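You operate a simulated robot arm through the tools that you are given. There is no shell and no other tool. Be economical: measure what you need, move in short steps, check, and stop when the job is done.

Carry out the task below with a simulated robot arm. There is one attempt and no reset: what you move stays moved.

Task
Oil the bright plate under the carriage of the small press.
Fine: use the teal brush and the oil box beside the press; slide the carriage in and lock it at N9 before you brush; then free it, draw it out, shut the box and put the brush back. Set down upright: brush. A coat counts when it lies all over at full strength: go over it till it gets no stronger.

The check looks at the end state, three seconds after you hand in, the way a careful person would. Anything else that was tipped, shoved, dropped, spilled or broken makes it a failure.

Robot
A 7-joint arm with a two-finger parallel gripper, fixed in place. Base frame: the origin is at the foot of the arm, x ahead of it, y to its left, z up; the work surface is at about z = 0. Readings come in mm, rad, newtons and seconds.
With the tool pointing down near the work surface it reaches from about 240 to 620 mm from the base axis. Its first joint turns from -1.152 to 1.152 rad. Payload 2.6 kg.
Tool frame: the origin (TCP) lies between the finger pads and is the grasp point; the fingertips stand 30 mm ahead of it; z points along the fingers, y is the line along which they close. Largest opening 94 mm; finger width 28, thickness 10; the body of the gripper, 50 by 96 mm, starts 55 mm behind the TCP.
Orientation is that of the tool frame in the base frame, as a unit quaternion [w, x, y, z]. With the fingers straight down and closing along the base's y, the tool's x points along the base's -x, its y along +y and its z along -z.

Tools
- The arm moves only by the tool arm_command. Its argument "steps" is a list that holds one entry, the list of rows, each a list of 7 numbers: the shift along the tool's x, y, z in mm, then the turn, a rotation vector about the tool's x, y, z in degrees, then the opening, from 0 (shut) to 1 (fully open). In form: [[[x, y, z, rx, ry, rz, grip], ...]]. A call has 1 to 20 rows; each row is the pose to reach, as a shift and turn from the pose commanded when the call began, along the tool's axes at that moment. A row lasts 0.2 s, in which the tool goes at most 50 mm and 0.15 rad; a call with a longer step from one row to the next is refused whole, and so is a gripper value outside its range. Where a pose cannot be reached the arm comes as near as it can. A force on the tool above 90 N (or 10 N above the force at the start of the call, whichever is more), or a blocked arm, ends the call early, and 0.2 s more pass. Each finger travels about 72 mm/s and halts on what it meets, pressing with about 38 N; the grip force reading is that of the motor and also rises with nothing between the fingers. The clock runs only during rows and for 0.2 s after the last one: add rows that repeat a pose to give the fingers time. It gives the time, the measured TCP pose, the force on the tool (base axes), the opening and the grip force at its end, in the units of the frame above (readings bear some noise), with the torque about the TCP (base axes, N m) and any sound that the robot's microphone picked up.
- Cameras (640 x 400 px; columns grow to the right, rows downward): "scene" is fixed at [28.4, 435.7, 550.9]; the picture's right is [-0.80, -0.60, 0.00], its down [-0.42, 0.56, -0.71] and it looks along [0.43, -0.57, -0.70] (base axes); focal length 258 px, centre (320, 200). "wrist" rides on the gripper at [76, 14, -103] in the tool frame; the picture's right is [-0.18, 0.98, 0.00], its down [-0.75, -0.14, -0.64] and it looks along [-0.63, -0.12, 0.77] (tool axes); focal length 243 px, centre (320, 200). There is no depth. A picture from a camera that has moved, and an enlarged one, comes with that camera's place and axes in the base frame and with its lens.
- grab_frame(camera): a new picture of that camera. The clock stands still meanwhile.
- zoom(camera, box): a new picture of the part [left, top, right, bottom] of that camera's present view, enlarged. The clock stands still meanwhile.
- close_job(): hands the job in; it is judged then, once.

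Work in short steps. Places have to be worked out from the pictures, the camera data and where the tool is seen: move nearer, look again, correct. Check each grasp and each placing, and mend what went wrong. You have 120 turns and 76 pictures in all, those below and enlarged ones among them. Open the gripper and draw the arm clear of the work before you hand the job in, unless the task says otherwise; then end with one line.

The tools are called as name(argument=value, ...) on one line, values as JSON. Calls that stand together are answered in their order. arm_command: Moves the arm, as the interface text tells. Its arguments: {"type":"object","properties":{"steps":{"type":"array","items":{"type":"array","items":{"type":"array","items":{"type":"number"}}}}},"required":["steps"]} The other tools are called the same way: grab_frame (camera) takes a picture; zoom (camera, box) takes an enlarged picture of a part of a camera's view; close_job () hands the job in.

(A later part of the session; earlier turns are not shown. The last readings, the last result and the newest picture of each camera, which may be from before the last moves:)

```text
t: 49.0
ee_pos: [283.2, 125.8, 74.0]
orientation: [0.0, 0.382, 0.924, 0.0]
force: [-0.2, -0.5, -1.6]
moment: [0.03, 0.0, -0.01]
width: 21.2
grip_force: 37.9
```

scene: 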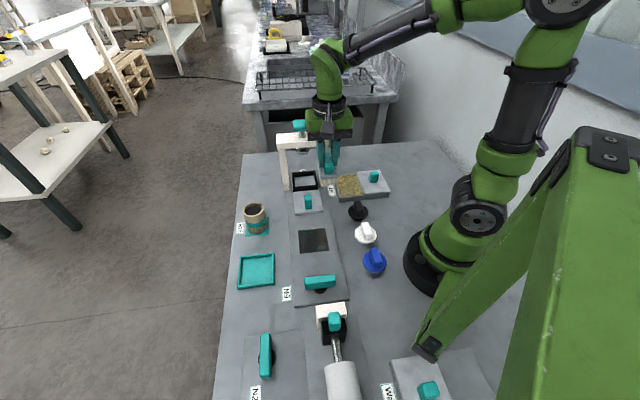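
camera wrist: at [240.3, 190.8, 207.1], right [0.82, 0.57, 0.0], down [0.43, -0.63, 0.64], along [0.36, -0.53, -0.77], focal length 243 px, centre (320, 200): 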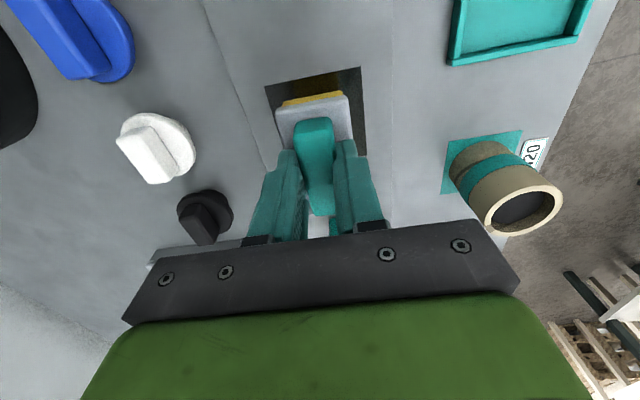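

Force has dropped to nothing at z 74, so the press was light. I lift to look at the coat.

arm_command(steps=[[[0, 0, -30, 0, 0, 0, 0.05], [0, 0, -70, 0, 0, 0, 0.05], [0, 0, -110, 0, 0, 0, 0.05], [0, 0, -110, 0, 0, 0, 0.05]]])

zoom(camera="scene", box=[270, 210, 350, 270])

grab_frame(camera="wrist")

```text
t: 50.0
ee_pos: [281.3, 125.3, 183.8]
orientation: [0.0, 0.382, 0.924, 0.0]
force: [-0.1, 0.4, -0.5]
moment: [0.01, -0.02, -0.02]
width: 21.0
grip_force: 38.2
```

```text
6.67 times, centred on (310, 240) of scene
camera zoom: at [28.4, 435.7, 550.9], right [-0.8, -0.6, 0.0], down [-0.42, 0.56, -0.71], along [0.43, -0.57, -0.7], focal length 1722 px, centre (387, -67)
```

zoom: 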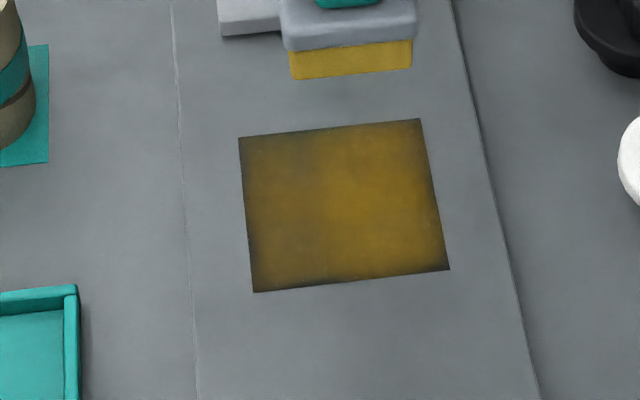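

```text
37 pictures are left
camera wrist: at [237.7, 189.4, 286.8], right [0.82, 0.57, 0.0], down [0.43, -0.63, 0.64], along [0.36, -0.53, -0.77], focal length 243 px, centre (320, 200)
```

wrist: 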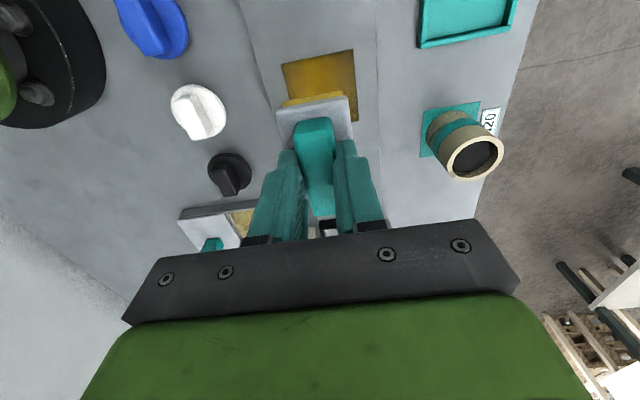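

The coat takes only on the plate; edges are weaker, mainly on the +y side and toward the carriage. I go over it again with wider strokes at slightly more pressure.

arm_command(steps=[[[0, 0, 45, 0, 0, 0, 0.05], [0, 18, 90, 0, 0, 0, 0.05], [0, 22, 109, 0, 0, 0, 0.05], [0, 22, 111.5, 0, 0, 0, 0.05], [-10, 22, 111.5, 0, 0, 0, 0.05], [-18, 22, 111.5, 0, 0, 0, 0.05], [-5, 22, 111.5, 0, 0, 0, 0.05], [8, 22, 111.5, 0, 0, 0, 0.05], [18, 22, 111.5, 0, 0, 0, 0.05], [18, 11, 111.5, 0, 0, 0, 0.05], [18, 0, 111.5, 0, 0, 0, 0.05], [18, -11, 111.5, 0, 0, 0, 0.05], [18, -22, 111.5, 0, 0, 0, 0.05], [6, -22, 111.5, 0, 0, 0, 0.05], [-6, -22, 111.5, 0, 0, 0, 0.05], [-18, -22, 111.5, 0, 0, 0, 0.05], [-18, -11, 111.5, 0, 0, 0, 0.05], [-18, 0, 111.5, 0, 0, 0, 0.05], [-18, 11, 111.5, 0, 0, 0, 0.05], [-18, 22, 111.5, 0, 0, 0, 0.05]]])

```text
t: 54.2
ee_pos: [311.9, 130.7, 73.3]
orientation: [0.0, 0.383, 0.924, -0.001]
force: [-6.4, -7.1, 24.1]
moment: [-0.24, 0.18, -0.03]
width: 20.9
grip_force: 37.8
```

Good contact (24 N). Another round of strokes from here, then lift for a look.

arm_command(steps=[[[18, 0, 0, 0, 0, 0, 0.05], [36, 0, 0, 0, 0, 0, 0.05], [36, -15, 0, 0, 0, 0, 0.05], [18, -15, 0, 0, 0, 0, 0.05], [0, -15, 0, 0, 0, 0, 0.05], [0, -30, 0, 0, 0, 0, 0.05], [18, -30, 0, 0, 0, 0, 0.05], [36, -30, 0, 0, 0, 0, 0.05], [36, -44, 0, 0, 0, 0, 0.05], [18, -44, 0, 0, 0, 0, 0.05], [0, -44, 0, 0, 0, 0, 0.05], [18, -30, 0, 0, 0, 0, 0.05], [18, -22, -30, 0, 0, 0, 0.05], [18, -22, -70, 0, 0, 0, 0.05], [18, -22, -110, 0, 0, 0, 0.05]]])

zoom(camera="scene", box=[270, 210, 350, 270])

```text
t: 57.4
ee_pos: [281.2, 126.9, 181.5]
orientation: [-0.001, 0.383, 0.924, 0.0]
force: [-0.3, 0.0, -0.7]
moment: [0.0, 0.01, 0.04]
width: 21.0
grip_force: 38.0
```

```text
6.67 times, centred on (310, 240) of scene
camera zoom: at [28.4, 435.7, 550.9], right [-0.8, -0.6, 0.0], down [-0.42, 0.56, -0.71], along [0.43, -0.57, -0.7], focal length 1722 px, centre (387, -67)
```

zoom: 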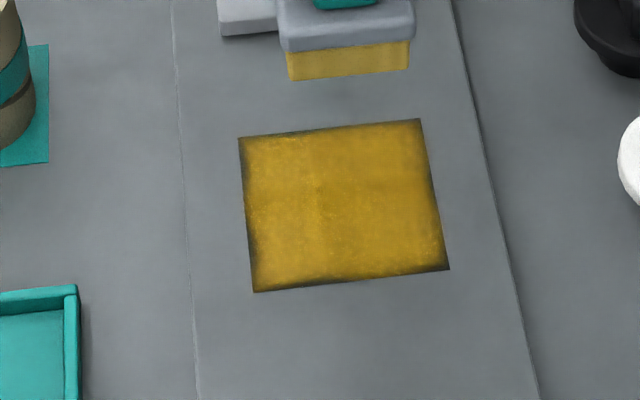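

The coat is much fuller, but the edges are still thin and the brush looks paler. I go back to the oil to reload.

arm_command(steps=[[[-20, -30, 20, 0, 0, 0, 0.05], [-45, -65, 20, 0, 0, 0, 0.05], [-75, -100, 20, 0, 0, 0, 0.05], [-105, -134, 20, 0, 0, 0, 0.05], [-150, -134, 25, 0, 0, 0, 0.05], [-194, -134, 35, 0, 0, 0, 0.05], [-194, -134, 75, 0, 0, 0, 0.05], [-194, -134, 93, 0, 0, 0, 0.05], [-194, -134, 100, 0, 0, 0, 0.05], [-186, -134, 100, 0, 0, 0, 0.05], [-194, -134, 100, 0, 0, 0, 0.05], [-202, -134, 100, 0, 0, 0, 0.05], [-194, -134, 100, 0, 0, 0, 0.05], [-194, -134, 100, 0, 0, 0, 0.05]]])

```text
t: 60.4
ee_pos: [325.0, -104.9, 82.0]
orientation: [0.0, 0.382, 0.924, 0.0]
force: [0.8, 0.5, -1.3]
moment: [0.02, -0.02, -0.01]
width: 21.2
grip_force: 38.0
```

Barely touching; I press 2 mm further, work the brush, then lift and carry it back over the plate.

arm_command(steps=[[[0, 0, 1.5, 0, 0, 0, 0.05], [6, 0, 2, 0, 0, 0, 0.05], [-6, 0, 2, 0, 0, 0, 0.05], [0, 0, 2, 0, 0, 0, 0.05], [0, 0, -10, 0, 0, 0, 0.05], [0, 0, -35, 0, 0, 0, 0.05], [15, 0, -75, 0, 0, 0, 0.05], [50, 10, -85, 0, 0, 0, 0.05], [85, 35, -85, 0, 0, 0, 0.05], [118, 65, -85, 0, 0, 0, 0.05], [150, 95, -85, 0, 0, 0, 0.05], [180, 125, -85, 0, 0, 0, 0.05], [194, 134, -60, 0, 0, 0, 0.05], [194, 134, -25, 0, 0, 0, 0.05], [194, 134, -25, 0, 0, 0, 0.05]]])

zoom(camera="scene", box=[250, 170, 370, 310])

```text
t: 63.6
ee_pos: [282.7, 129.5, 107.7]
orientation: [0.001, 0.383, 0.924, -0.001]
force: [0.0, 0.7, -0.8]
moment: [0.0, -0.03, -0.03]
width: 21.3
grip_force: 37.9
```

```text
2.86 times, centred on (310, 240) of scene
camera zoom: at [28.4, 435.7, 550.9], right [-0.8, -0.6, 0.0], down [-0.42, 0.56, -0.71], along [0.43, -0.57, -0.7], focal length 738 px, centre (349, 86)
```

zoom: 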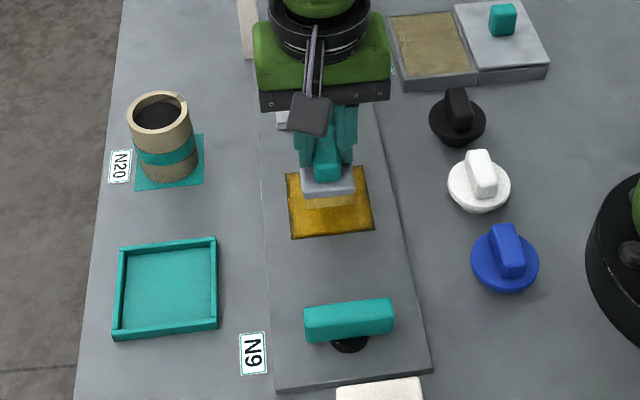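

The bristles look paler than after the first dip; I look closer.

zoom(camera="scene", box=[285, 210, 345, 260])

```text
8.00 times, centred on (315, 235) of scene
camera zoom: at [28.4, 435.7, 550.9], right [-0.8, -0.6, 0.0], down [-0.42, 0.56, -0.71], along [0.43, -0.57, -0.7], focal length 2066 px, centre (360, -80)
```

zoom: 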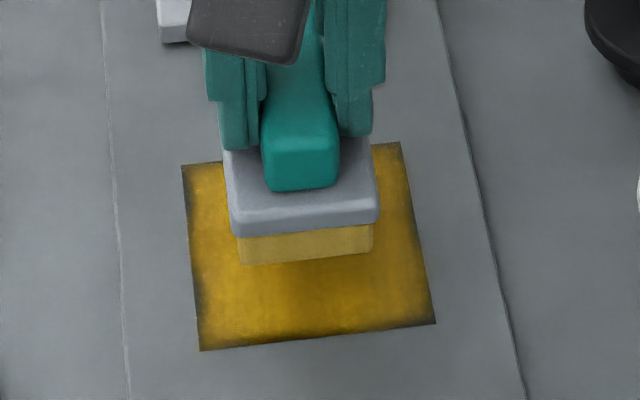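

It did not take oil this time. I return and dip with firmer contact.

arm_command(steps=[[[0, 0, -30, 0, 0, 0, 0.05], [-20, -30, -55, 0, 0, 0, 0.05], [-45, -65, -55, 0, 0, 0, 0.05], [-75, -100, -55, 0, 0, 0, 0.05], [-105, -134, -55, 0, 0, 0, 0.05], [-150, -134, -50, 0, 0, 0, 0.05], [-194, -134, -40, 0, 0, 0, 0.05], [-194, -134, 0, 0, 0, 0, 0.05], [-194, -134, 18, 0, 0, 0, 0.05], [-194, -134, 25, 0, 0, 0, 0.05], [-194, -134, 27, 0, 0, 0, 0.05], [-194, -134, 28, 0, 0, 0, 0.05], [-194, -134, 28, 0, 0, 0, 0.05]]])

```text
t: 66.4
ee_pos: [325.6, -104.3, 78.8]
orientation: [0.001, 0.383, 0.924, 0.001]
force: [-5.1, 5.3, 19.9]
moment: [0.35, 0.4, 0.0]
width: 21.0
grip_force: 37.6
```

Firm contact now (20 N at z 78.8). I work it briefly, lift, and check.

arm_command(steps=[[[0, 0, 0, 0, 0, 0, 0.05], [8, 0, 0, 0, 0, 0, 0.05], [0, 0, 0, 0, 0, 0, 0.05], [-8, 0, 0, 0, 0, 0, 0.05], [0, 0, 0, 0, 0, 0, 0.05], [0, 0, -10, 0, 0, 0, 0.05], [0, 0, -40, 0, 0, 0, 0.05], [0, 0, -40, 0, 0, 0, 0.05]]])

zoom(camera="scene", box=[310, 140, 390, 210])

```text
t: 68.2
ee_pos: [326.1, -106.4, 119.2]
orientation: [0.0, 0.383, 0.924, 0.0]
force: [-0.8, -1.0, -0.3]
moment: [0.04, -0.02, 0.01]
width: 21.1
grip_force: 38.2
```

```text
5.71 times, centred on (350, 175) of scene
camera zoom: at [28.4, 435.7, 550.9], right [-0.8, -0.6, 0.0], down [-0.42, 0.56, -0.71], along [0.43, -0.57, -0.7], focal length 1476 px, centre (149, 343)
```

zoom: 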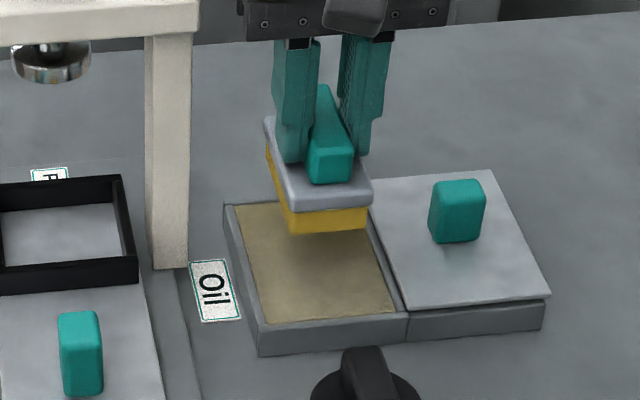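

Loaded again (deep yellow). I carry it back and lower onto the plate's −y side, stroking well over the edges.

arm_command(steps=[[[0, 0, -20, 0, 0, 0, 0.05], [15, 0, -40, 0, 0, 0, 0.05], [50, 10, -40, 0, 0, 0, 0.05], [85, 35, -40, 0, 0, 0, 0.05], [118, 65, -40, 0, 0, 0, 0.05], [150, 95, -40, 0, 0, 0, 0.05], [180, 125, -30, 0, 0, 0, 0.05], [194, 134, 5, 0, 0, 0, 0.05], [194, 108, 38, 0, 0, 0, 0.05], [194, 108, 46, 0, 0, 0, 0.05], [194, 108, 48, 0, 0, 0, 0.05]]])

```text
t: 70.6
ee_pos: [264.2, 108.1, 71.1]
orientation: [0.0, 0.383, 0.924, 0.0]
force: [-3.4, -0.2, 7.2]
moment: [-0.07, 0.1, 0.02]
width: 21.0
grip_force: 37.6
```

Light contact. I stroke a full perimeter plus middle pass, pressing 0.8 mm more.

arm_command(steps=[[[0, 0, 0.8, 0, 0, 0, 0.05], [12, 0, 0.8, 0, 0, 0, 0.05], [22, 0, 0.8, 0, 0, 0, 0.05], [22, 14, 0.8, 0, 0, 0, 0.05], [22, 28, 0.8, 0, 0, 0, 0.05], [22, 42, 0.8, 0, 0, 0, 0.05], [22, 55, 0.8, 0, 0, 0, 0.05], [11, 55, 0.8, 0, 0, 0, 0.05], [0, 55, 0.8, 0, 0, 0, 0.05], [-11, 55, 0.8, 0, 0, 0, 0.05], [-22, 55, 0.8, 0, 0, 0, 0.05], [-22, 42, 0.8, 0, 0, 0, 0.05], [-22, 28, 0.8, 0, 0, 0, 0.05], [-22, 14, 0.8, 0, 0, 0, 0.05], [-22, 0, 0.8, 0, 0, 0, 0.05], [-11, 0, 0.8, 0, 0, 0, 0.05], [0, 14, 0.8, 0, 0, 0, 0.05], [0, 28, 0.8, 0, 0, 0, 0.05], [0, 40, 0.8, 0, 0, 0, 0.05], [0, 55, 0.8, 0, 0, 0, 0.05]]])

arm_command(steps=[[[12, 0, 0, 0, 0, 0, 0.05], [22, 0, 0, 0, 0, 0, 0.05], [22, -14, 0, 0, 0, 0, 0.05], [22, -28, 0, 0, 0, 0, 0.05], [22, -42, 0, 0, 0, 0, 0.05], [22, -55, 0, 0, 0, 0, 0.05], [11, -55, 0, 0, 0, 0, 0.05], [0, -55, 0, 0, 0, 0, 0.05], [-11, -55, 0, 0, 0, 0, 0.05], [-22, -55, 0, 0, 0, 0, 0.05], [-22, -42, 0, 0, 0, 0, 0.05], [-22, -28, 0, 0, 0, 0, 0.05], [-22, -14, 0, 0, 0, 0, 0.05], [-22, 0, 0, 0, 0, 0, 0.05], [-11, 0, 0, 0, 0, 0, 0.05], [0, -27, 0, 0, 0, 0, 0.05], [0, -27, -30, 0, 0, 0, 0.05], [0, -27, -70, 0, 0, 0, 0.05], [0, -27, -110, 0, 0, 0, 0.05]]])

zoom(camera="scene", box=[270, 210, 350, 270])

```text
t: 74.8
ee_pos: [303.1, 147.3, 71.1]
orientation: [-0.001, 0.382, 0.924, -0.001]
force: [-0.8, 0.2, -0.3]
moment: [-0.01, 0.01, -0.02]
width: 21.0
grip_force: 38.1
```

```text
t: 78.8
ee_pos: [285.6, 128.6, 180.4]
orientation: [0.0, 0.382, 0.924, -0.001]
force: [-0.3, 0.3, -0.7]
moment: [0.03, 0.02, 0.01]
width: 21.0
grip_force: 38.2
```

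```text
6.67 times, centred on (310, 240) of scene
camera zoom: at [28.4, 435.7, 550.9], right [-0.8, -0.6, 0.0], down [-0.42, 0.56, -0.71], along [0.43, -0.57, -0.7], focal length 1722 px, centre (387, -67)
```

zoom: 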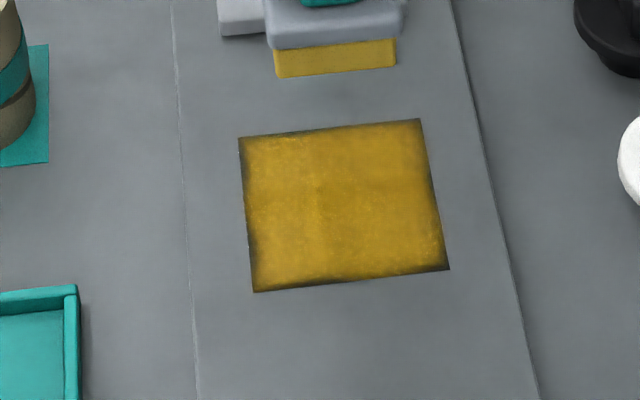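

The coat hardly changed: the strokes had lost contact (the brush has crept ~3 mm up in the grip). I lower at the +y edge until there's a clear contact force.

arm_command(steps=[[[0, 10, 45, 0, 0, 0, 0.05], [0, 26, 90, 0, 0, 0, 0.05], [0, 26, 107, 0, 0, 0, 0.05], [0, 26, 110, 0, 0, 0, 0.05], [0, 26, 111.5, 0, 0, 0, 0.05], [0, 26, 111.5, 0, 0, 0, 0.05]]])

```text
t: 80.2
ee_pos: [303.2, 146.1, 70.0]
orientation: [0.001, 0.383, 0.924, 0.001]
force: [-3.7, -7.1, 28.5]
moment: [0.09, 0.58, 0.15]
width: 21.0
grip_force: 38.4
```

Good contact at z 70 (28 N). Now a perimeter pass from here.

arm_command(steps=[[[10, 0, 0, 0, 0, 0, 0.05], [20, 0, 0, 0, 0, 0, 0.05], [10, 0, 0, 0, 0, 0, 0.05], [0, 0, 0, 0, 0, 0, 0.05], [-10, 0, 0, 0, 0, 0, 0.05], [-20, 0, 0, 0, 0, 0, 0.05], [-20, -13, 0, 0, 0, 0, 0.05], [-20, -26, 0, 0, 0, 0, 0.05], [-20, -39, 0, 0, 0, 0, 0.05], [-20, -52, 0, 0, 0, 0, 0.05], [-10, -52, 0, 0, 0, 0, 0.05], [0, -52, 0, 0, 0, 0, 0.05], [10, -52, 0, 0, 0, 0, 0.05], [20, -52, 0, 0, 0, 0, 0.05], [20, -39, 0, 0, 0, 0, 0.05], [20, -26, 0, 0, 0, 0, 0.05], [20, -13, 0, 0, 0, 0, 0.05], [20, 0, 0, 0, 0, 0, 0.05]]])

```text
t: 84.0
ee_pos: [288.6, 161.3, 68.0]
orientation: [0.0, 0.382, 0.924, 0.0]
force: [-0.2, 0.8, -0.5]
moment: [0.0, 0.01, 0.0]
width: 21.2
grip_force: 37.5
```

Force is gone at z 68 at this corner. I lift to see the result.

arm_command(steps=[[[0, -26, -30, 0, 0, 0, 0.05], [0, -26, -70, 0, 0, 0, 0.05], [0, -26, -110, 0, 0, 0, 0.05]]])

zoom(camera="scene", box=[270, 200, 350, 270])

grab_frame(camera="wrist")

```text
t: 84.8
ee_pos: [270.1, 143.5, 180.7]
orientation: [0.0, 0.382, 0.924, 0.0]
force: [0.3, 0.3, -1.0]
moment: [0.02, 0.04, -0.01]
width: 21.0
grip_force: 38.2
```

```text
5.71 times, centred on (310, 235) of scene
camera zoom: at [28.4, 435.7, 550.9], right [-0.8, -0.6, 0.0], down [-0.42, 0.56, -0.71], along [0.43, -0.57, -0.7], focal length 1476 px, centre (377, 0)
```

zoom: 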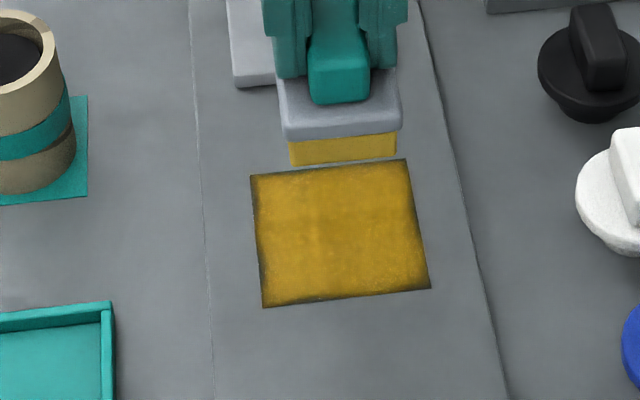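

```text
30 pictures are left
camera wrist: at [225.8, 206.9, 282.0], right [0.82, 0.57, 0.0], down [0.43, -0.63, 0.64], along [0.36, -0.53, -0.77], focal length 243 px, centre (320, 200)
```

wrist: 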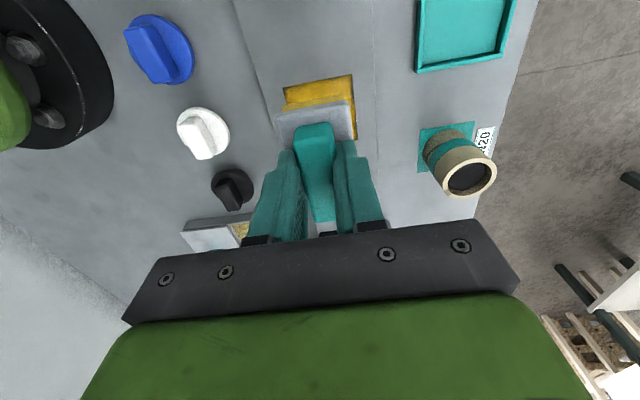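

The coat is fuller; only thin dark lines remain along the edges. I centre the brush over each edge in turn, checking contact, beginning with the +y edge.

arm_command(steps=[[[-10, 12, 45, 0, 0, 0, 0.05], [-20, 30, 90, 0, 0, 0, 0.05], [-20, 30, 108, 0, 0, 0, 0.05], [-20, 30, 112, 0, 0, 0, 0.05], [-20, 30, 113, 0, 0, 0, 0.05], [-8, 30, 113, 0, 0, 0, 0.05], [-20, 30, 113, 0, 0, 0, 0.05], [-32, 30, 113, 0, 0, 0, 0.05], [-20, 30, 113, 0, 0, 0, 0.05], [-20, 30, 113, 0, 0, 0, 0.05]]])

```text
t: 87.0
ee_pos: [308.3, 149.5, 68.2]
orientation: [0.002, 0.383, 0.924, 0.001]
force: [6.5, -8.6, 29.5]
moment: [-0.13, 0.06, 0.03]
width: 21.1
grip_force: 38.2
```

Contact 29 N on the +y edge. I stroke its whole length twice and continue along the carriage-side edge.

arm_command(steps=[[[12, 0, 0, 0, 0, 0, 0.05], [22, 0, 0.3, 0, 0, 0, 0.05], [10, 0, 0.3, 0, 0, 0, 0.05], [0, -3, 0.3, 0, 0, 0, 0.05], [-12, -3, 0.3, 0, 0, 0, 0.05], [-24, -3, 0.3, 0, 0, 0, 0.05], [-24, -13, 0.3, 0, 0, 0, 0.05], [-24, -23, 0.3, 0, 0, 0, 0.05], [-24, -33, 0.3, 0, 0, 0, 0.05], [-24, -43, 0.3, 0, 0, 0, 0.05], [-24, -53, 0.3, 0, 0, 0, 0.05], [-24, -62, 0.3, 0, 0, 0, 0.05], [-12, -62, 0.3, 0, 0, 0, 0.05], [-6, -62, 0.3, 0, 0, 0, 0.05]]])

```text
t: 90.0
ee_pos: [269.7, 99.7, 67.1]
orientation: [0.003, 0.383, 0.924, 0.0]
force: [7.9, -10.9, 38.6]
moment: [-0.24, 0.22, 0.11]
width: 21.0
grip_force: 37.8
```

Still in contact (38 N), slightly high; I ease 0.5 mm and do the −y edge, then the N9-side edge.

arm_command(steps=[[[10, 0, -0.5, 0, 0, 0, 0.05], [20, 0, -0.5, 0, 0, 0, 0.05], [30, 2, -0.5, 0, 0, 0, 0.05], [18, 3, -0.5, 0, 0, 0, 0.05], [6, 3, -0.5, 0, 0, 0, 0.05], [-6, 3, -0.5, 0, 0, 0, 0.05], [6, 0, -0.5, 0, 0, 0, 0.05], [18, 0, -0.5, 0, 0, 0, 0.05], [30, 0, -0.5, 0, 0, 0, 0.05], [32, 10, -0.5, 0, 0, 0, 0.05], [32, 20, -0.5, 0, 0, 0, 0.05], [32, 30, -0.5, 0, 0, 0, 0.05], [32, 40, -0.5, 0, 0, 0, 0.05], [32, 50, -0.5, 0, 0, 0, 0.05], [32, 60, -0.5, 0, 0, 0, 0.05]]])

arm_command(steps=[[[0, -10, 0, 0, 0, 0, 0.05], [0, -20, 0, 0, 0, 0, 0.05], [0, -30, 0, 0, 0, 0, 0.05], [0, -30, -30, 0, 0, 0, 0.05], [0, -30, -70, 0, 0, 0, 0.05], [0, -30, -115, 0, 0, 0, 0.05]]])

zoom(camera="scene", box=[270, 200, 350, 270])

```text
t: 93.2
ee_pos: [286.1, 167.0, 65.5]
orientation: [0.001, 0.382, 0.924, 0.002]
force: [-10.3, -11.0, 44.9]
moment: [-0.23, 0.59, 0.09]
width: 21.1
grip_force: 37.8
```

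```text
t: 94.6
ee_pos: [265.0, 145.8, 181.7]
orientation: [0.0, 0.383, 0.924, 0.0]
force: [0.4, -0.1, 0.5]
moment: [0.0, 0.0, 0.01]
width: 21.3
grip_force: 37.5
```

```text
5.71 times, centred on (310, 235) of scene
camera zoom: at [28.4, 435.7, 550.9], right [-0.8, -0.6, 0.0], down [-0.42, 0.56, -0.71], along [0.43, -0.57, -0.7], focal length 1476 px, centre (377, 0)
```

zoom: 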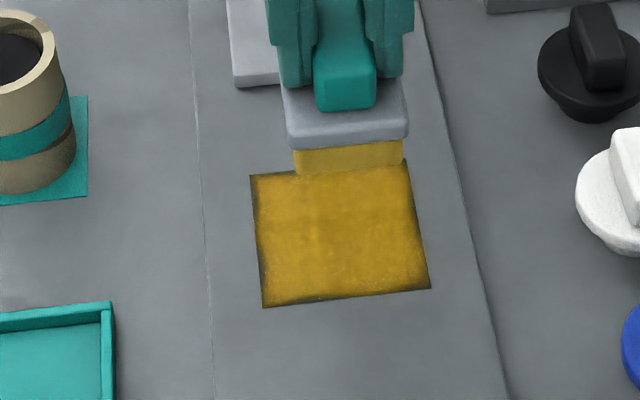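

The edges still show a thin dark band and the bristles are pale; I reload at the oil box (contact there should now be near z 75).

arm_command(steps=[[[-20, -30, 20, 0, 0, 0, 0.05], [-50, -65, 20, 0, 0, 0, 0.05], [-85, -100, 20, 0, 0, 0, 0.05], [-125, -134, 20, 0, 0, 0, 0.05], [-172, -136, 25, 0, 0, 0, 0.05], [-219, -136, 35, 0, 0, 0, 0.05], [-219, -136, 75, 0, 0, 0, 0.05], [-219, -136, 98, 0, 0, 0, 0.05], [-219, -136, 104, 0, 0, 0, 0.05], [-219, -136, 106.5, 0, 0, 0, 0.05], [-219, -136, 108, 0, 0, 0, 0.05], [-219, -136, 108, 0, 0, 0, 0.05]]])

```text
refused: row 4 steps farther than a row can; nothing moved
```

One step was slightly too long; I split it.

arm_command(steps=[[[-20, -30, 20, 0, 0, 0, 0.05], [-50, -65, 20, 0, 0, 0, 0.05], [-80, -98, 20, 0, 0, 0, 0.05], [-110, -130, 20, 0, 0, 0, 0.05], [-140, -136, 20, 0, 0, 0, 0.05], [-180, -136, 25, 0, 0, 0, 0.05], [-219, -136, 35, 0, 0, 0, 0.05], [-219, -136, 75, 0, 0, 0, 0.05], [-219, -136, 98, 0, 0, 0, 0.05], [-219, -136, 104, 0, 0, 0, 0.05], [-219, -136, 106.5, 0, 0, 0, 0.05], [-219, -136, 108, 0, 0, 0, 0.05], [-219, -136, 108, 0, 0, 0, 0.05]]])

```text
t: 97.4
ee_pos: [325.2, -106.6, 75.8]
orientation: [0.002, 0.385, 0.923, 0.0]
force: [-20.8, 3.9, 69.5]
moment: [0.22, 1.15, -0.15]
width: 21.0
grip_force: 38.2
```

Firm (70 N); I ease up 2 mm, dwell, then carry back over the plate's +y edge.

arm_command(steps=[[[0, 0, -1.5, 0, 0, 0, 0.05], [5, 0, -1.5, 0, 0, 0, 0.05], [-5, 0, -1.5, 0, 0, 0, 0.05], [0, 0, -1.5, 0, 0, 0, 0.05], [0, 0, -12, 0, 0, 0, 0.05], [0, 0, -45, 0, 0, 0, 0.05], [15, 0, -85, 0, 0, 0, 0.05], [50, 10, -85, 0, 0, 0, 0.05], [85, 35, -85, 0, 0, 0, 0.05], [118, 65, -85, 0, 0, 0, 0.05], [150, 98, -85, 0, 0, 0, 0.05], [180, 131, -75, 0, 0, 0, 0.05], [194, 166, -55, 0, 0, 0, 0.05], [194, 166, -35, 0, 0, 0, 0.05]]])

zoom(camera="scene", box=[260, 180, 360, 270])

```text
t: 100.4
ee_pos: [301.9, 150.1, 106.8]
orientation: [0.0, 0.381, 0.925, 0.0]
force: [1.1, -0.4, -0.2]
moment: [0.04, 0.01, -0.01]
width: 21.0
grip_force: 37.8
```

```text
4.44 times, centred on (310, 225) of scene
camera zoom: at [28.4, 435.7, 550.9], right [-0.8, -0.6, 0.0], down [-0.42, 0.56, -0.71], along [0.43, -0.57, -0.7], focal length 1148 px, centre (364, 89)
```

zoom: 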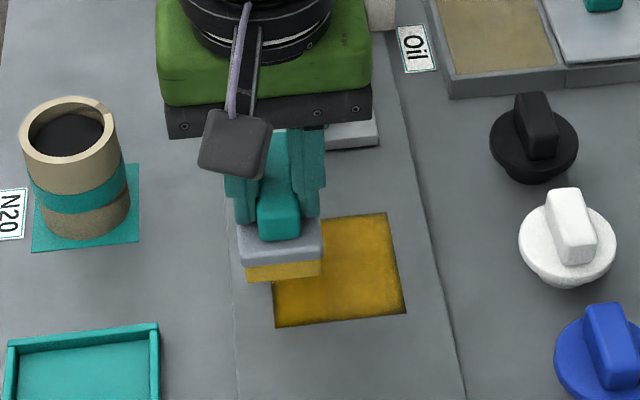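

Reloaded. I lower onto the +y edge and check contact.

arm_command(steps=[[[0, 3, 25, 0, 0, 0, 0.05], [0, 3, 37, 0, 0, 0, 0.05], [0, 3, 40, 0, 0, 0, 0.05], [0, 3, 42, 0, 0, 0, 0.05], [0, 3, 42, 0, 0, 0, 0.05]]])

```text
t: 101.6
ee_pos: [305.7, 150.9, 67.7]
orientation: [0.001, 0.383, 0.924, 0.001]
force: [-14.7, -8.6, 47.7]
moment: [-0.64, 0.4, -0.18]
width: 21.2
grip_force: 37.2
```

Contact 48 N; I ease 1 mm and run the +y edge, the carriage-side edge and the −y edge.

arm_command(steps=[[[10, 0, -1, 0, 0, 0, 0.05], [20, 0, -1, 0, 0, 0, 0.05], [10, 0, -1, 0, 0, 0, 0.05], [0, 0, -1, 0, 0, 0, 0.05], [-12, 0, -1, 0, 0, 0, 0.05], [-26, 0, -1, 0, 0, 0, 0.05], [-28, -8, -1, 0, 0, 0, 0.05], [-28, -17, -1, 0, 0, 0, 0.05], [-28, -26, -1, 0, 0, 0, 0.05], [-28, -35, -1, 0, 0, 0, 0.05], [-28, -44, -1, 0, 0, 0, 0.05], [-28, -53, -1, 0, 0, 0, 0.05], [-26, -63, -1, 0, 0, 0, 0.05], [-14, -63, -1, 0, 0, 0, 0.05], [0, -63, -1, 0, 0, 0, 0.05]]])

```text
t: 104.8
ee_pos: [263.5, 105.9, 67.2]
orientation: [0.003, 0.384, 0.923, 0.002]
force: [8.8, -11.1, 38.2]
moment: [-0.32, 0.27, 0.12]
width: 20.9
grip_force: 37.8
```

Contact held (38 N). I continue with the −y edge and the N9-side edge, then the middle, and lift.

arm_command(steps=[[[12, 0, 0, 0, 0, 0, 0.05], [24, 0, 0, 0, 0, 0, 0.05], [12, 0, 0, 0, 0, 0, 0.05], [0, 0, 0, 0, 0, 0, 0.05], [-10, 0, 0, 0, 0, 0, 0.05], [10, 0, 0, 0, 0, 0, 0.05], [30, 0, 0, 0, 0, 0, 0.05], [32, 12, 0, 0, 0, 0, 0.05], [32, 24, 0, 0, 0, 0, 0.05], [32, 36, 0, 0, 0, 0, 0.05], [32, 48, 0, 0, 0, 0, 0.05], [32, 60, 0, 0, 0, 0, 0.05], [32, 48, 0, 0, 0, 0, 0.05], [32, 36, 0, 0, 0, 0, 0.05], [32, 20, 0, 0, 0, 0, 0.05], [15, 31, 0, 0, 0, 0, 0.05], [0, 31, 0, 0, 0, 0, 0.05]]])

arm_command(steps=[[[0, 0, -30, 0, 0, 0, 0.05], [-5, 0, -70, 0, 0, 0, 0.05], [-10, 0, -118, 0, 0, 0, 0.05]]])

zoom(camera="scene", box=[270, 210, 350, 270])

```text
t: 108.4
ee_pos: [283.5, 128.8, 66.8]
orientation: [0.0, 0.383, 0.924, 0.0]
force: [-0.3, 1.2, 1.3]
moment: [0.08, -0.02, 0.02]
width: 21.1
grip_force: 38.0
```

```text
t: 109.2
ee_pos: [290.5, 120.6, 183.9]
orientation: [0.0, 0.382, 0.924, -0.001]
force: [0.6, 0.4, -1.0]
moment: [-0.02, -0.01, 0.0]
width: 21.2
grip_force: 38.2
```

```text
6.67 times, centred on (310, 240) of scene
camera zoom: at [28.4, 435.7, 550.9], right [-0.8, -0.6, 0.0], down [-0.42, 0.56, -0.71], along [0.43, -0.57, -0.7], focal length 1722 px, centre (387, -67)
```

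zoom: 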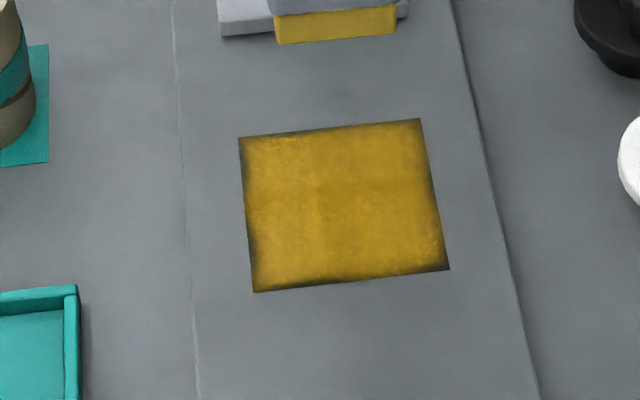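

The coat looks the same as before this round, which suggests it is saturated. I enlarge the edges strongly to be sure.

zoom(camera="scene", box=[296, 224, 330, 256])

grab_frame(camera="wrist")

```text
12.50 times, centred on (313, 240) of scene
camera zoom: at [28.4, 435.7, 550.9], right [-0.8, -0.6, 0.0], down [-0.42, 0.56, -0.71], along [0.43, -0.57, -0.7], focal length 3228 px, centre (408, -300)
```

zoom: 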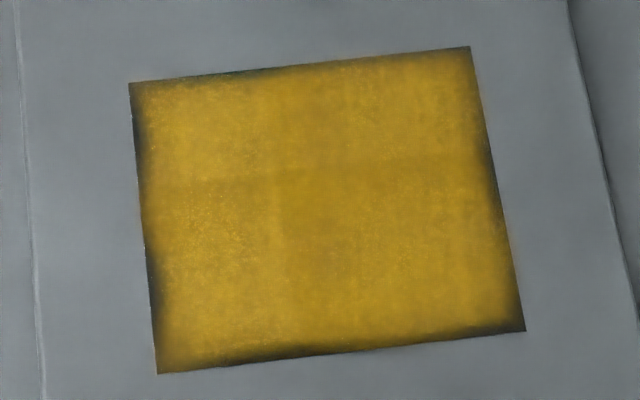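

```text
25 pictures are left
camera wrist: at [247.3, 185.2, 286.4], right [0.82, 0.57, 0.0], down [0.43, -0.63, 0.64], along [0.36, -0.53, -0.77], focal length 243 px, centre (320, 200)
```

wrist: 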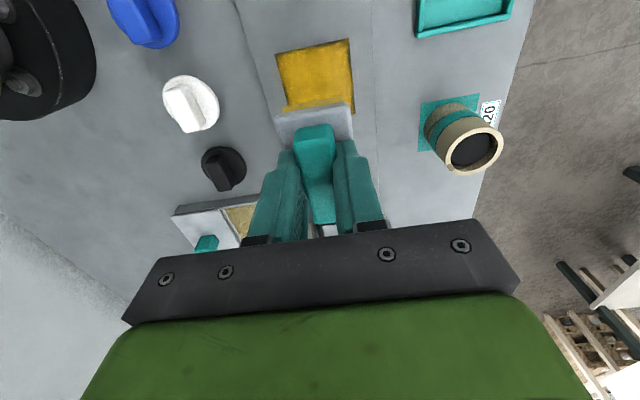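

Remaining edge bands are narrow and unchanged from two rounds ago, but the plate may be slightly recessed, so I do one more firm pass with the bristles kept inside the plate outline.

arm_command(steps=[[[8, -5, 45, 0, 0, 0, 0.05], [8, -15, 90, 0, 0, 0, 0.05], [8, -15, 115, 0, 0, 0, 0.05], [8, -15, 118, 0, 0, 0, 0.05], [8, -15, 119.5, 0, 0, 0, 0.05], [8, -15, 119.5, 0, 0, 0, 0.05]]])

```text
t: 110.6
ee_pos: [276.2, 118.6, 65.7]
orientation: [0.001, 0.383, 0.924, 0.0]
force: [-7.0, -1.7, 30.8]
moment: [-0.06, 0.4, -0.04]
width: 21.1
grip_force: 37.9
```

Contact 31 N inside the outline. I stroke close to each edge from within.

arm_command(steps=[[[0, -5, 0, 0, 0, 0, 0.05], [6, -5, 0, 0, 0, 0, 0.05], [0, -5, 0, 0, 0, 0, 0.05], [-7, -5, 0, 0, 0, 0, 0.05], [-7, 4, 0, 0, 0, 0, 0.05], [-7, 12, 0, 0, 0, 0, 0.05], [-7, 20, 0, 0, 0, 0, 0.05], [-7, 28, 0, 0, 0, 0, 0.05], [0, 28, 0, 0, 0, 0, 0.05], [7, 28, 0, 0, 0, 0, 0.05], [7, 20, 0, 0, 0, 0, 0.05], [7, 12, 0, 0, 0, 0, 0.05], [7, 4, 0, 0, 0, 0, 0.05], [7, -5, 0, 0, 0, 0, 0.05], [0, 0, 0, 0, 0, 0, 0.05], [0, 12, 0, 0, 0, 0, 0.05]]])

arm_command(steps=[[[0, 0, -30, 0, 0, 0, 0.05], [-5, 0, -70, 0, 0, 0, 0.05], [-10, 0, -118, 0, 0, 0, 0.05]]])

zoom(camera="scene", box=[296, 224, 330, 256])

```text
t: 114.0
ee_pos: [283.1, 121.3, 66.6]
orientation: [0.0, 0.385, 0.923, -0.001]
force: [-16.8, -17.2, 66.3]
moment: [-0.56, 0.81, 0.04]
width: 21.0
grip_force: 37.6
```

```text
t: 114.8
ee_pos: [291.1, 117.5, 182.3]
orientation: [-0.001, 0.382, 0.924, -0.001]
force: [0.5, -0.4, -1.3]
moment: [-0.02, 0.01, 0.0]
width: 21.1
grip_force: 37.9
```

```text
12.50 times, centred on (313, 240) of scene
camera zoom: at [28.4, 435.7, 550.9], right [-0.8, -0.6, 0.0], down [-0.42, 0.56, -0.71], along [0.43, -0.57, -0.7], focal length 3228 px, centre (408, -300)
```

zoom: 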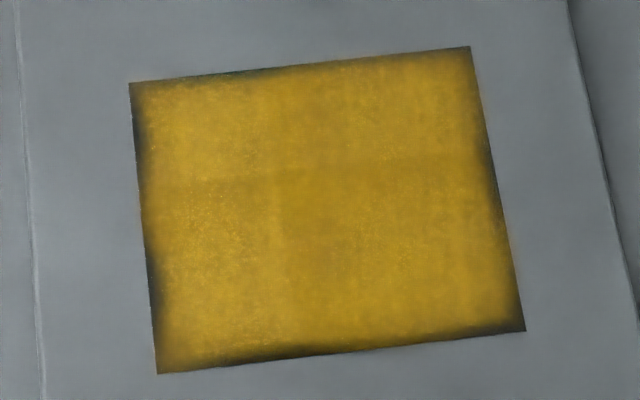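

The middle looks slightly stronger than before, so I reload once more and give another full pass to confirm it has reached its limit.

arm_command(steps=[[[-10, -30, 20, 0, 0, 0, 0.05], [-30, -65, 20, 0, 0, 0, 0.05], [-60, -98, 20, 0, 0, 0, 0.05], [-90, -130, 20, 0, 0, 0, 0.05], [-120, -134, 20, 0, 0, 0, 0.05], [-155, -134, 25, 0, 0, 0, 0.05], [-189, -134, 35, 0, 0, 0, 0.05], [-189, -134, 75, 0, 0, 0, 0.05], [-189, -134, 98, 0, 0, 0, 0.05], [-189, -134, 104, 0, 0, 0, 0.05], [-189, -134, 106, 0, 0, 0, 0.05], [-189, -134, 106, 0, 0, 0, 0.05]]])

```text
t: 117.4
ee_pos: [326.5, -111.3, 76.7]
orientation: [0.0, 0.383, 0.924, -0.001]
force: [0.6, 0.4, -0.5]
moment: [-0.02, -0.01, 0.0]
width: 21.0
grip_force: 37.8
```

Not touching yet; I centre by +5 mm and lower 3 mm, dwell, and lift.

arm_command(steps=[[[5, 2, 1, 0, 0, 0, 0.05], [5, 2, 2, 0, 0, 0, 0.05], [5, 2, 3, 0, 0, 0, 0.05], [5, 2, 3, 0, 0, 0, 0.05]]])

```text
t: 118.4
ee_pos: [326.1, -107.2, 76.1]
orientation: [0.001, 0.384, 0.924, 0.001]
force: [-16.2, 4.1, 53.3]
moment: [0.28, 0.92, -0.02]
width: 21.5
grip_force: 37.5
```

Firm contact. I lift and carry the brush back to the plate's −y half.

arm_command(steps=[[[0, 0, -1, 0, 0, 0, 0.05], [0, 0, -12, 0, 0, 0, 0.05], [0, 0, -45, 0, 0, 0, 0.05], [15, 0, -85, 0, 0, 0, 0.05], [50, 10, -85, 0, 0, 0, 0.05], [85, 35, -85, 0, 0, 0, 0.05], [118, 65, -85, 0, 0, 0, 0.05], [150, 98, -85, 0, 0, 0, 0.05], [180, 120, -75, 0, 0, 0, 0.05], [193, 120, -40, 0, 0, 0, 0.05], [193, 120, -5, 0, 0, 0, 0.05], [193, 120, 5, 0, 0, 0, 0.05], [193, 120, 8, 0, 0, 0, 0.05], [193, 120, 9.5, 0, 0, 0, 0.05]]])

```text
t: 121.4
ee_pos: [274.7, 115.1, 66.9]
orientation: [0.0, 0.384, 0.923, 0.001]
force: [-19.1, -4.4, 62.9]
moment: [-0.49, 0.61, -0.1]
width: 21.2
grip_force: 37.8
```

Contact 63 N; I ease 1 mm and give a full pass.

arm_command(steps=[[[0, -4, -1, 0, 0, 0, 0.05], [12, -4, -1, 0, 0, 0, 0.05], [0, -4, -1, 0, 0, 0, 0.05], [-12, -4, -1, 0, 0, 0, 0.05], [-12, 6, -1, 0, 0, 0, 0.05], [-12, 14, -1, 0, 0, 0, 0.05], [0, 14, -1, 0, 0, 0, 0.05], [12, 14, -1, 0, 0, 0, 0.05], [12, 24, -1, 0, 0, 0, 0.05], [12, 34, -1, 0, 0, 0, 0.05], [0, 34, -1, 0, 0, 0, 0.05], [-12, 34, -1, 0, 0, 0, 0.05], [-12, 24, -1, 0, 0, 0, 0.05], [0, 24, -1, 0, 0, 0, 0.05], [12, 24, -1, 0, 0, 0, 0.05], [12, 4, -1, 0, 0, 0, 0.05], [-12, 4, -1, 0, 0, 0, 0.05], [0, 15, -1, 0, 0, 0, 0.05]]])

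arm_command(steps=[[[0, 0, -30, 0, 0, 0, 0.05], [-5, 0, -70, 0, 0, 0, 0.05], [-10, 0, -118, 0, 0, 0, 0.05]]])

zoom(camera="scene", box=[296, 224, 330, 256])

```text
t: 125.2
ee_pos: [285.6, 125.0, 67.9]
orientation: [0.001, 0.384, 0.923, -0.001]
force: [1.5, -10.1, 27.6]
moment: [-0.23, 0.09, 0.04]
width: 21.1
grip_force: 38.1
```

```text
t: 126.0
ee_pos: [293.2, 120.0, 184.8]
orientation: [-0.001, 0.383, 0.924, -0.002]
force: [-0.7, 0.3, -0.7]
moment: [0.01, -0.02, 0.0]
width: 21.1
grip_force: 38.3
```

```text
12.50 times, centred on (313, 240) of scene
camera zoom: at [28.4, 435.7, 550.9], right [-0.8, -0.6, 0.0], down [-0.42, 0.56, -0.71], along [0.43, -0.57, -0.7], focal length 3228 px, centre (408, -300)
```

zoom: 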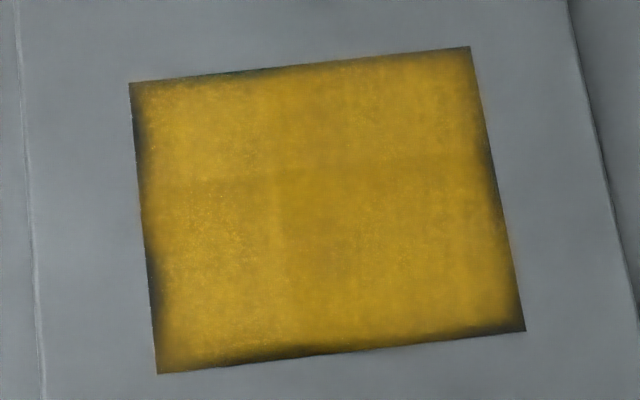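

No further change: the coat is at full strength. I now carry the brush home (526,74), going around clear of the press, and come down to just above the table.

arm_command(steps=[[[0, 40, 0, 0, 0, 0, 0.05], [0, 85, 0, 0, 0, 0, 0.05], [-20, 125, 0, 0, 0, 0, 0.05], [-60, 132, 0, 0, 0, 0, 0.05], [-100, 132, 0, 0, 0, 0, 0.05], [-140, 132, 0, 0, 0, 0, 0.05], [-180, 132, 0, 0, 0, 0, 0.05], [-197.5, 132, 0, 0, 0, 0, 0.05], [-197.5, 132, 40, 0, 0, 0, 0.05], [-197.5, 132, 80, 0, 0, 0, 0.05], [-197.5, 132, 105, 0, 0, 0, 0.05], [-197.5, 132, 112, 0, 0, 0, 0.05], [-197.5, 132, 112, 0, 0, 0, 0.05]]])

zoom(camera="scene", box=[220, 140, 320, 230])

```text
t: 128.8
ee_pos: [527.2, 72.8, 73.6]
orientation: [0.0, 0.383, 0.924, 0.0]
force: [0.1, -0.5, -1.3]
moment: [-0.01, -0.02, 0.02]
width: 21.1
grip_force: 38.1
```

```text
4.44 times, centred on (270, 185) of scene
camera zoom: at [28.4, 435.7, 550.9], right [-0.8, -0.6, 0.0], down [-0.42, 0.56, -0.71], along [0.43, -0.57, -0.7], focal length 1148 px, centre (542, 267)
```

zoom: 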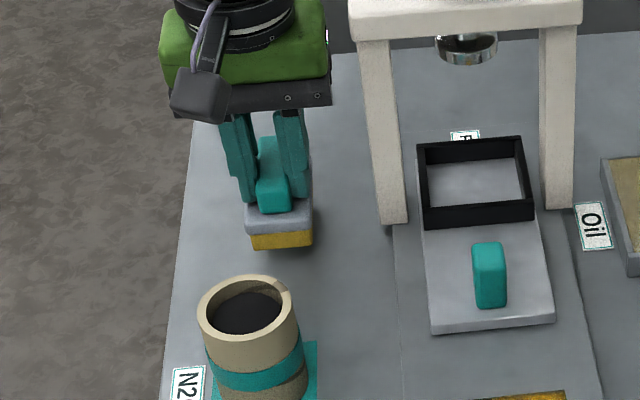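

The brush is upright over its home. I lower slowly until it touches.

arm_command(steps=[[[0, 0, 5, 0, 0, 0, 0.05], [0, 0, 9, 0, 0, 0, 0.05], [0, 0, 12, 0, 0, 0, 0.05], [0, 0, 13.5, 0, 0, 0, 0.05]]])

```text
t: 129.8
ee_pos: [527.0, 72.9, 58.8]
orientation: [-0.001, 0.382, 0.924, 0.0]
force: [1.0, 0.4, -0.7]
moment: [0.0, 0.02, 0.02]
width: 21.3
grip_force: 37.8
```

Not touching yet; I continue down in 1 mm steps.

arm_command(steps=[[[0, 0, 1, 0, 0, 0, 0.05], [0, 0, 2, 0, 0, 0, 0.05], [0, 0, 3, 0, 0, 0, 0.05]]])

```text
t: 130.6
ee_pos: [525.5, 72.1, 57.5]
orientation: [0.001, 0.383, 0.924, 0.001]
force: [-3.3, 0.1, 9.0]
moment: [-0.03, 0.28, 0.03]
width: 21.1
grip_force: 37.7
```

Touching (9 N). I open to half and rise straight up.

arm_command(steps=[[[0, 0, 0, 0, 0, 0, 0.3], [0, 0, 0, 0, 0, 0, 0.5], [0, 0, 0, 0, 0, 0, 0.5], [0, 0, -30, 0, 0, 0, 0.5], [0, 0, -75, 0, 0, 0, 0.5], [0, 0, -120, 0, 0, 0, 0.5], [20, 0, -150, 0, 0, 0, 0.5], [65, 0, -150, 0, 0, 0, 0.5]]])

zoom(camera="scene", box=[220, 140, 320, 230])

```text
t: 132.4
ee_pos: [479.6, 119.3, 205.3]
orientation: [0.0, 0.383, 0.924, 0.0]
force: [0.3, -0.4, -0.2]
moment: [-0.02, 0.01, 0.0]
width: 46.9
grip_force: 0.0
```

```text
4.44 times, centred on (270, 185) of scene
camera zoom: at [28.5, 435.7, 550.9], right [-0.8, -0.6, 0.0], down [-0.42, 0.56, -0.71], along [0.43, -0.57, -0.7], focal length 1148 px, centre (542, 267)
```

zoom: 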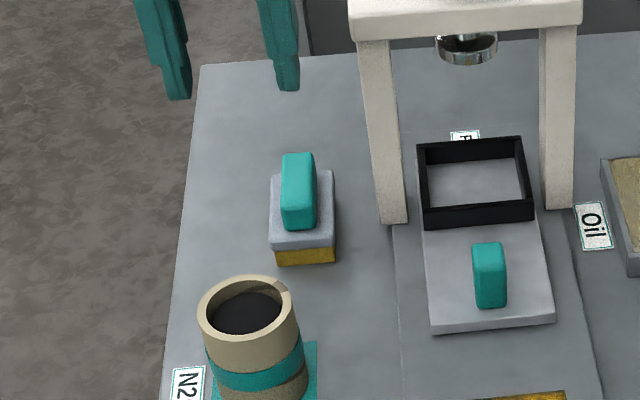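

The brush stands upright, but it sits ~15 mm toward the press compared with its home (dragged on release). I go back over the original viewing pose to measure the offset.

arm_command(steps=[[[-30, 0, 0, 0, 0, 0, 0.9], [-67, 1, 0, 0, 0, 0, 0.9], [-67, 1, 40, 0, 0, 0, 0.9], [-67, 1, 75, 0, 0, 0, 0.9], [-67, 1, 75, 0, 0, 0, 0.9]]])

grab_frame(camera="wrist")

```text
t: 133.6
ee_pos: [526.8, 71.2, 129.4]
orientation: [0.0, 0.382, 0.924, 0.001]
force: [-0.2, 0.1, 0.2]
moment: [0.01, 0.0, -0.02]
width: 84.7
grip_force: 0.0
```

```text
20 pictures are left
camera wrist: at [482.9, 134.9, 231.6], right [0.82, 0.57, 0.0], down [0.43, -0.63, 0.64], along [0.36, -0.53, -0.77], focal length 243 px, centre (320, 200)
```

wrist: 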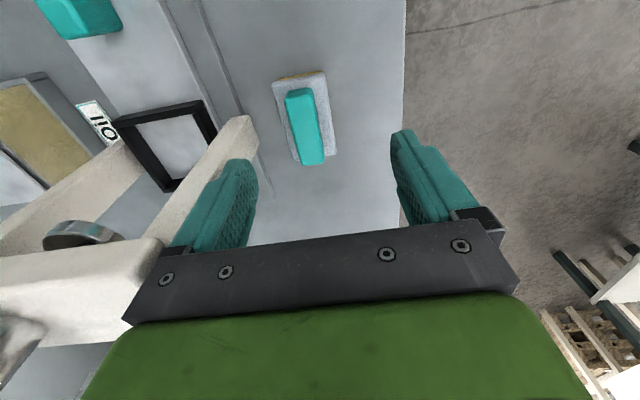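

The brush sits ≈12.5 mm toward −y of the tool. I lower wide-open fingers around its block (tips near z 12) and close slowly, so the low push centres it at home without tipping.

arm_command(steps=[[[0, 1.6, 25, 0, 0, 0, 0.92], [0, 1.6, 55, 0, 0, 0, 0.92], [0, 1.6, 75, 0, 0, 0, 0.92], [0, 1.6, 86, 0, 0, 0, 0.92], [0, 1.6, 86, 0, 0, 0, 0.85], [0, 1.6, 86, 0, 0, 0, 0.8]]])

grab_frame(camera="wrist")

```text
t: 135.0
ee_pos: [527.6, 73.0, 43.5]
orientation: [0.0, 0.382, 0.924, 0.0]
force: [0.6, 0.4, 0.3]
moment: [0.03, -0.01, 0.02]
width: 74.9
grip_force: 0.0
```

```text
19 pictures are left
camera wrist: at [484.9, 136.9, 146.1], right [0.82, 0.57, 0.0], down [0.43, -0.63, 0.64], along [0.36, -0.53, -0.77], focal length 243 px, centre (320, 200)
```

wrist: 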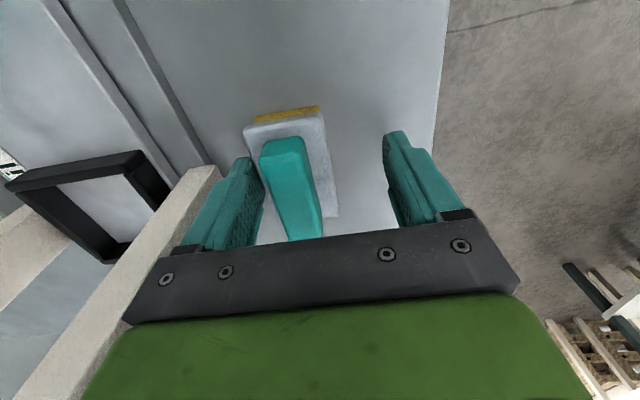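

The fingers straddle the block with the left one near it. I close slowly until both sides touch.

arm_command(steps=[[[0, 0, 0, 0, 0, 0, 0.74], [0, 0, 0, 0, 0, 0, 0.68], [0, 0, 0, 0, 0, 0, 0.62], [0, 0, 0, 0, 0, 0, 0.57], [0, 0, 0, 0, 0, 0, 0.53], [0, 0, 0, 0, 0, 0, 0.5], [0, 0, 0, 0, 0, 0, 0.48]]])

grab_frame(camera="wrist")

```text
t: 136.6
ee_pos: [528.6, 72.9, 44.0]
orientation: [-0.001, 0.383, 0.924, -0.001]
force: [-0.2, 0.1, 0.2]
moment: [0.01, -0.02, 0.03]
width: 45.2
grip_force: 0.1
```

```text
18 pictures are left
camera wrist: at [484.9, 136.8, 146.2], right [0.82, 0.57, 0.0], down [0.43, -0.63, 0.64], along [0.36, -0.53, -0.77], focal length 243 px, centre (320, 200)
```

wrist: 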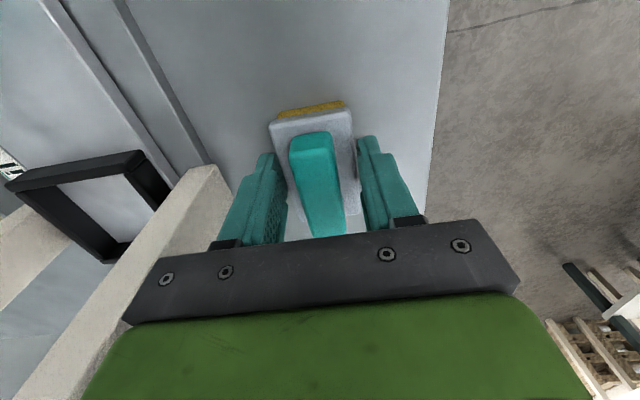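

The brush is centred again within ~2 mm and upright. I open a hair and rise straight up, then back away from the press and check.

arm_command(steps=[[[0, 0, 0, 0, 0, 0, 0.51], [0, 0, -10, 0, 0, 0, 0.51], [0, 0, -30, 0, 0, 0, 0.52], [0, 0, -75, 0, 0, 0, 0.55], [0, 0, -120, 0, 0, 0, 0.6], [0, 0, -165, 0, 0, 0, 0.6], [45, 0, -170, 0, 0, 0, 0.6], [90, 0, -170, 0, 0, 0, 0.6], [135, 0, -170, 0, 0, 0, 0.6]]])

zoom(camera="scene", box=[220, 110, 400, 222])

```text
t: 138.6
ee_pos: [431.9, 169.0, 213.2]
orientation: [0.001, 0.383, 0.924, 0.0]
force: [-0.3, -0.1, -0.5]
moment: [0.04, 0.01, -0.02]
width: 56.2
grip_force: 0.1
```

```text
3.56 times, centred on (310, 166) of scene
camera zoom: at [28.4, 435.7, 550.9], right [-0.8, -0.6, 0.0], down [-0.42, 0.56, -0.71], along [0.43, -0.57, -0.7], focal length 918 px, centre (356, 321)
```

zoom: 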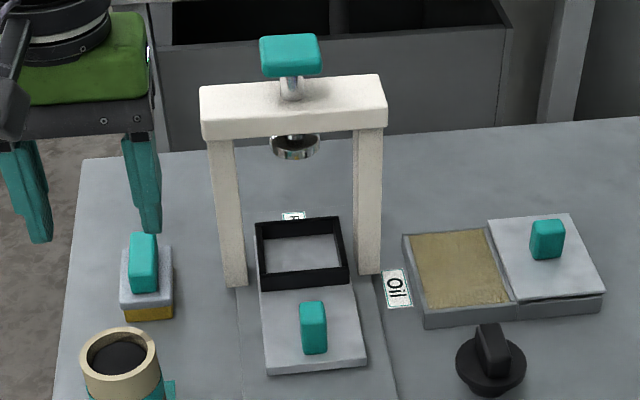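

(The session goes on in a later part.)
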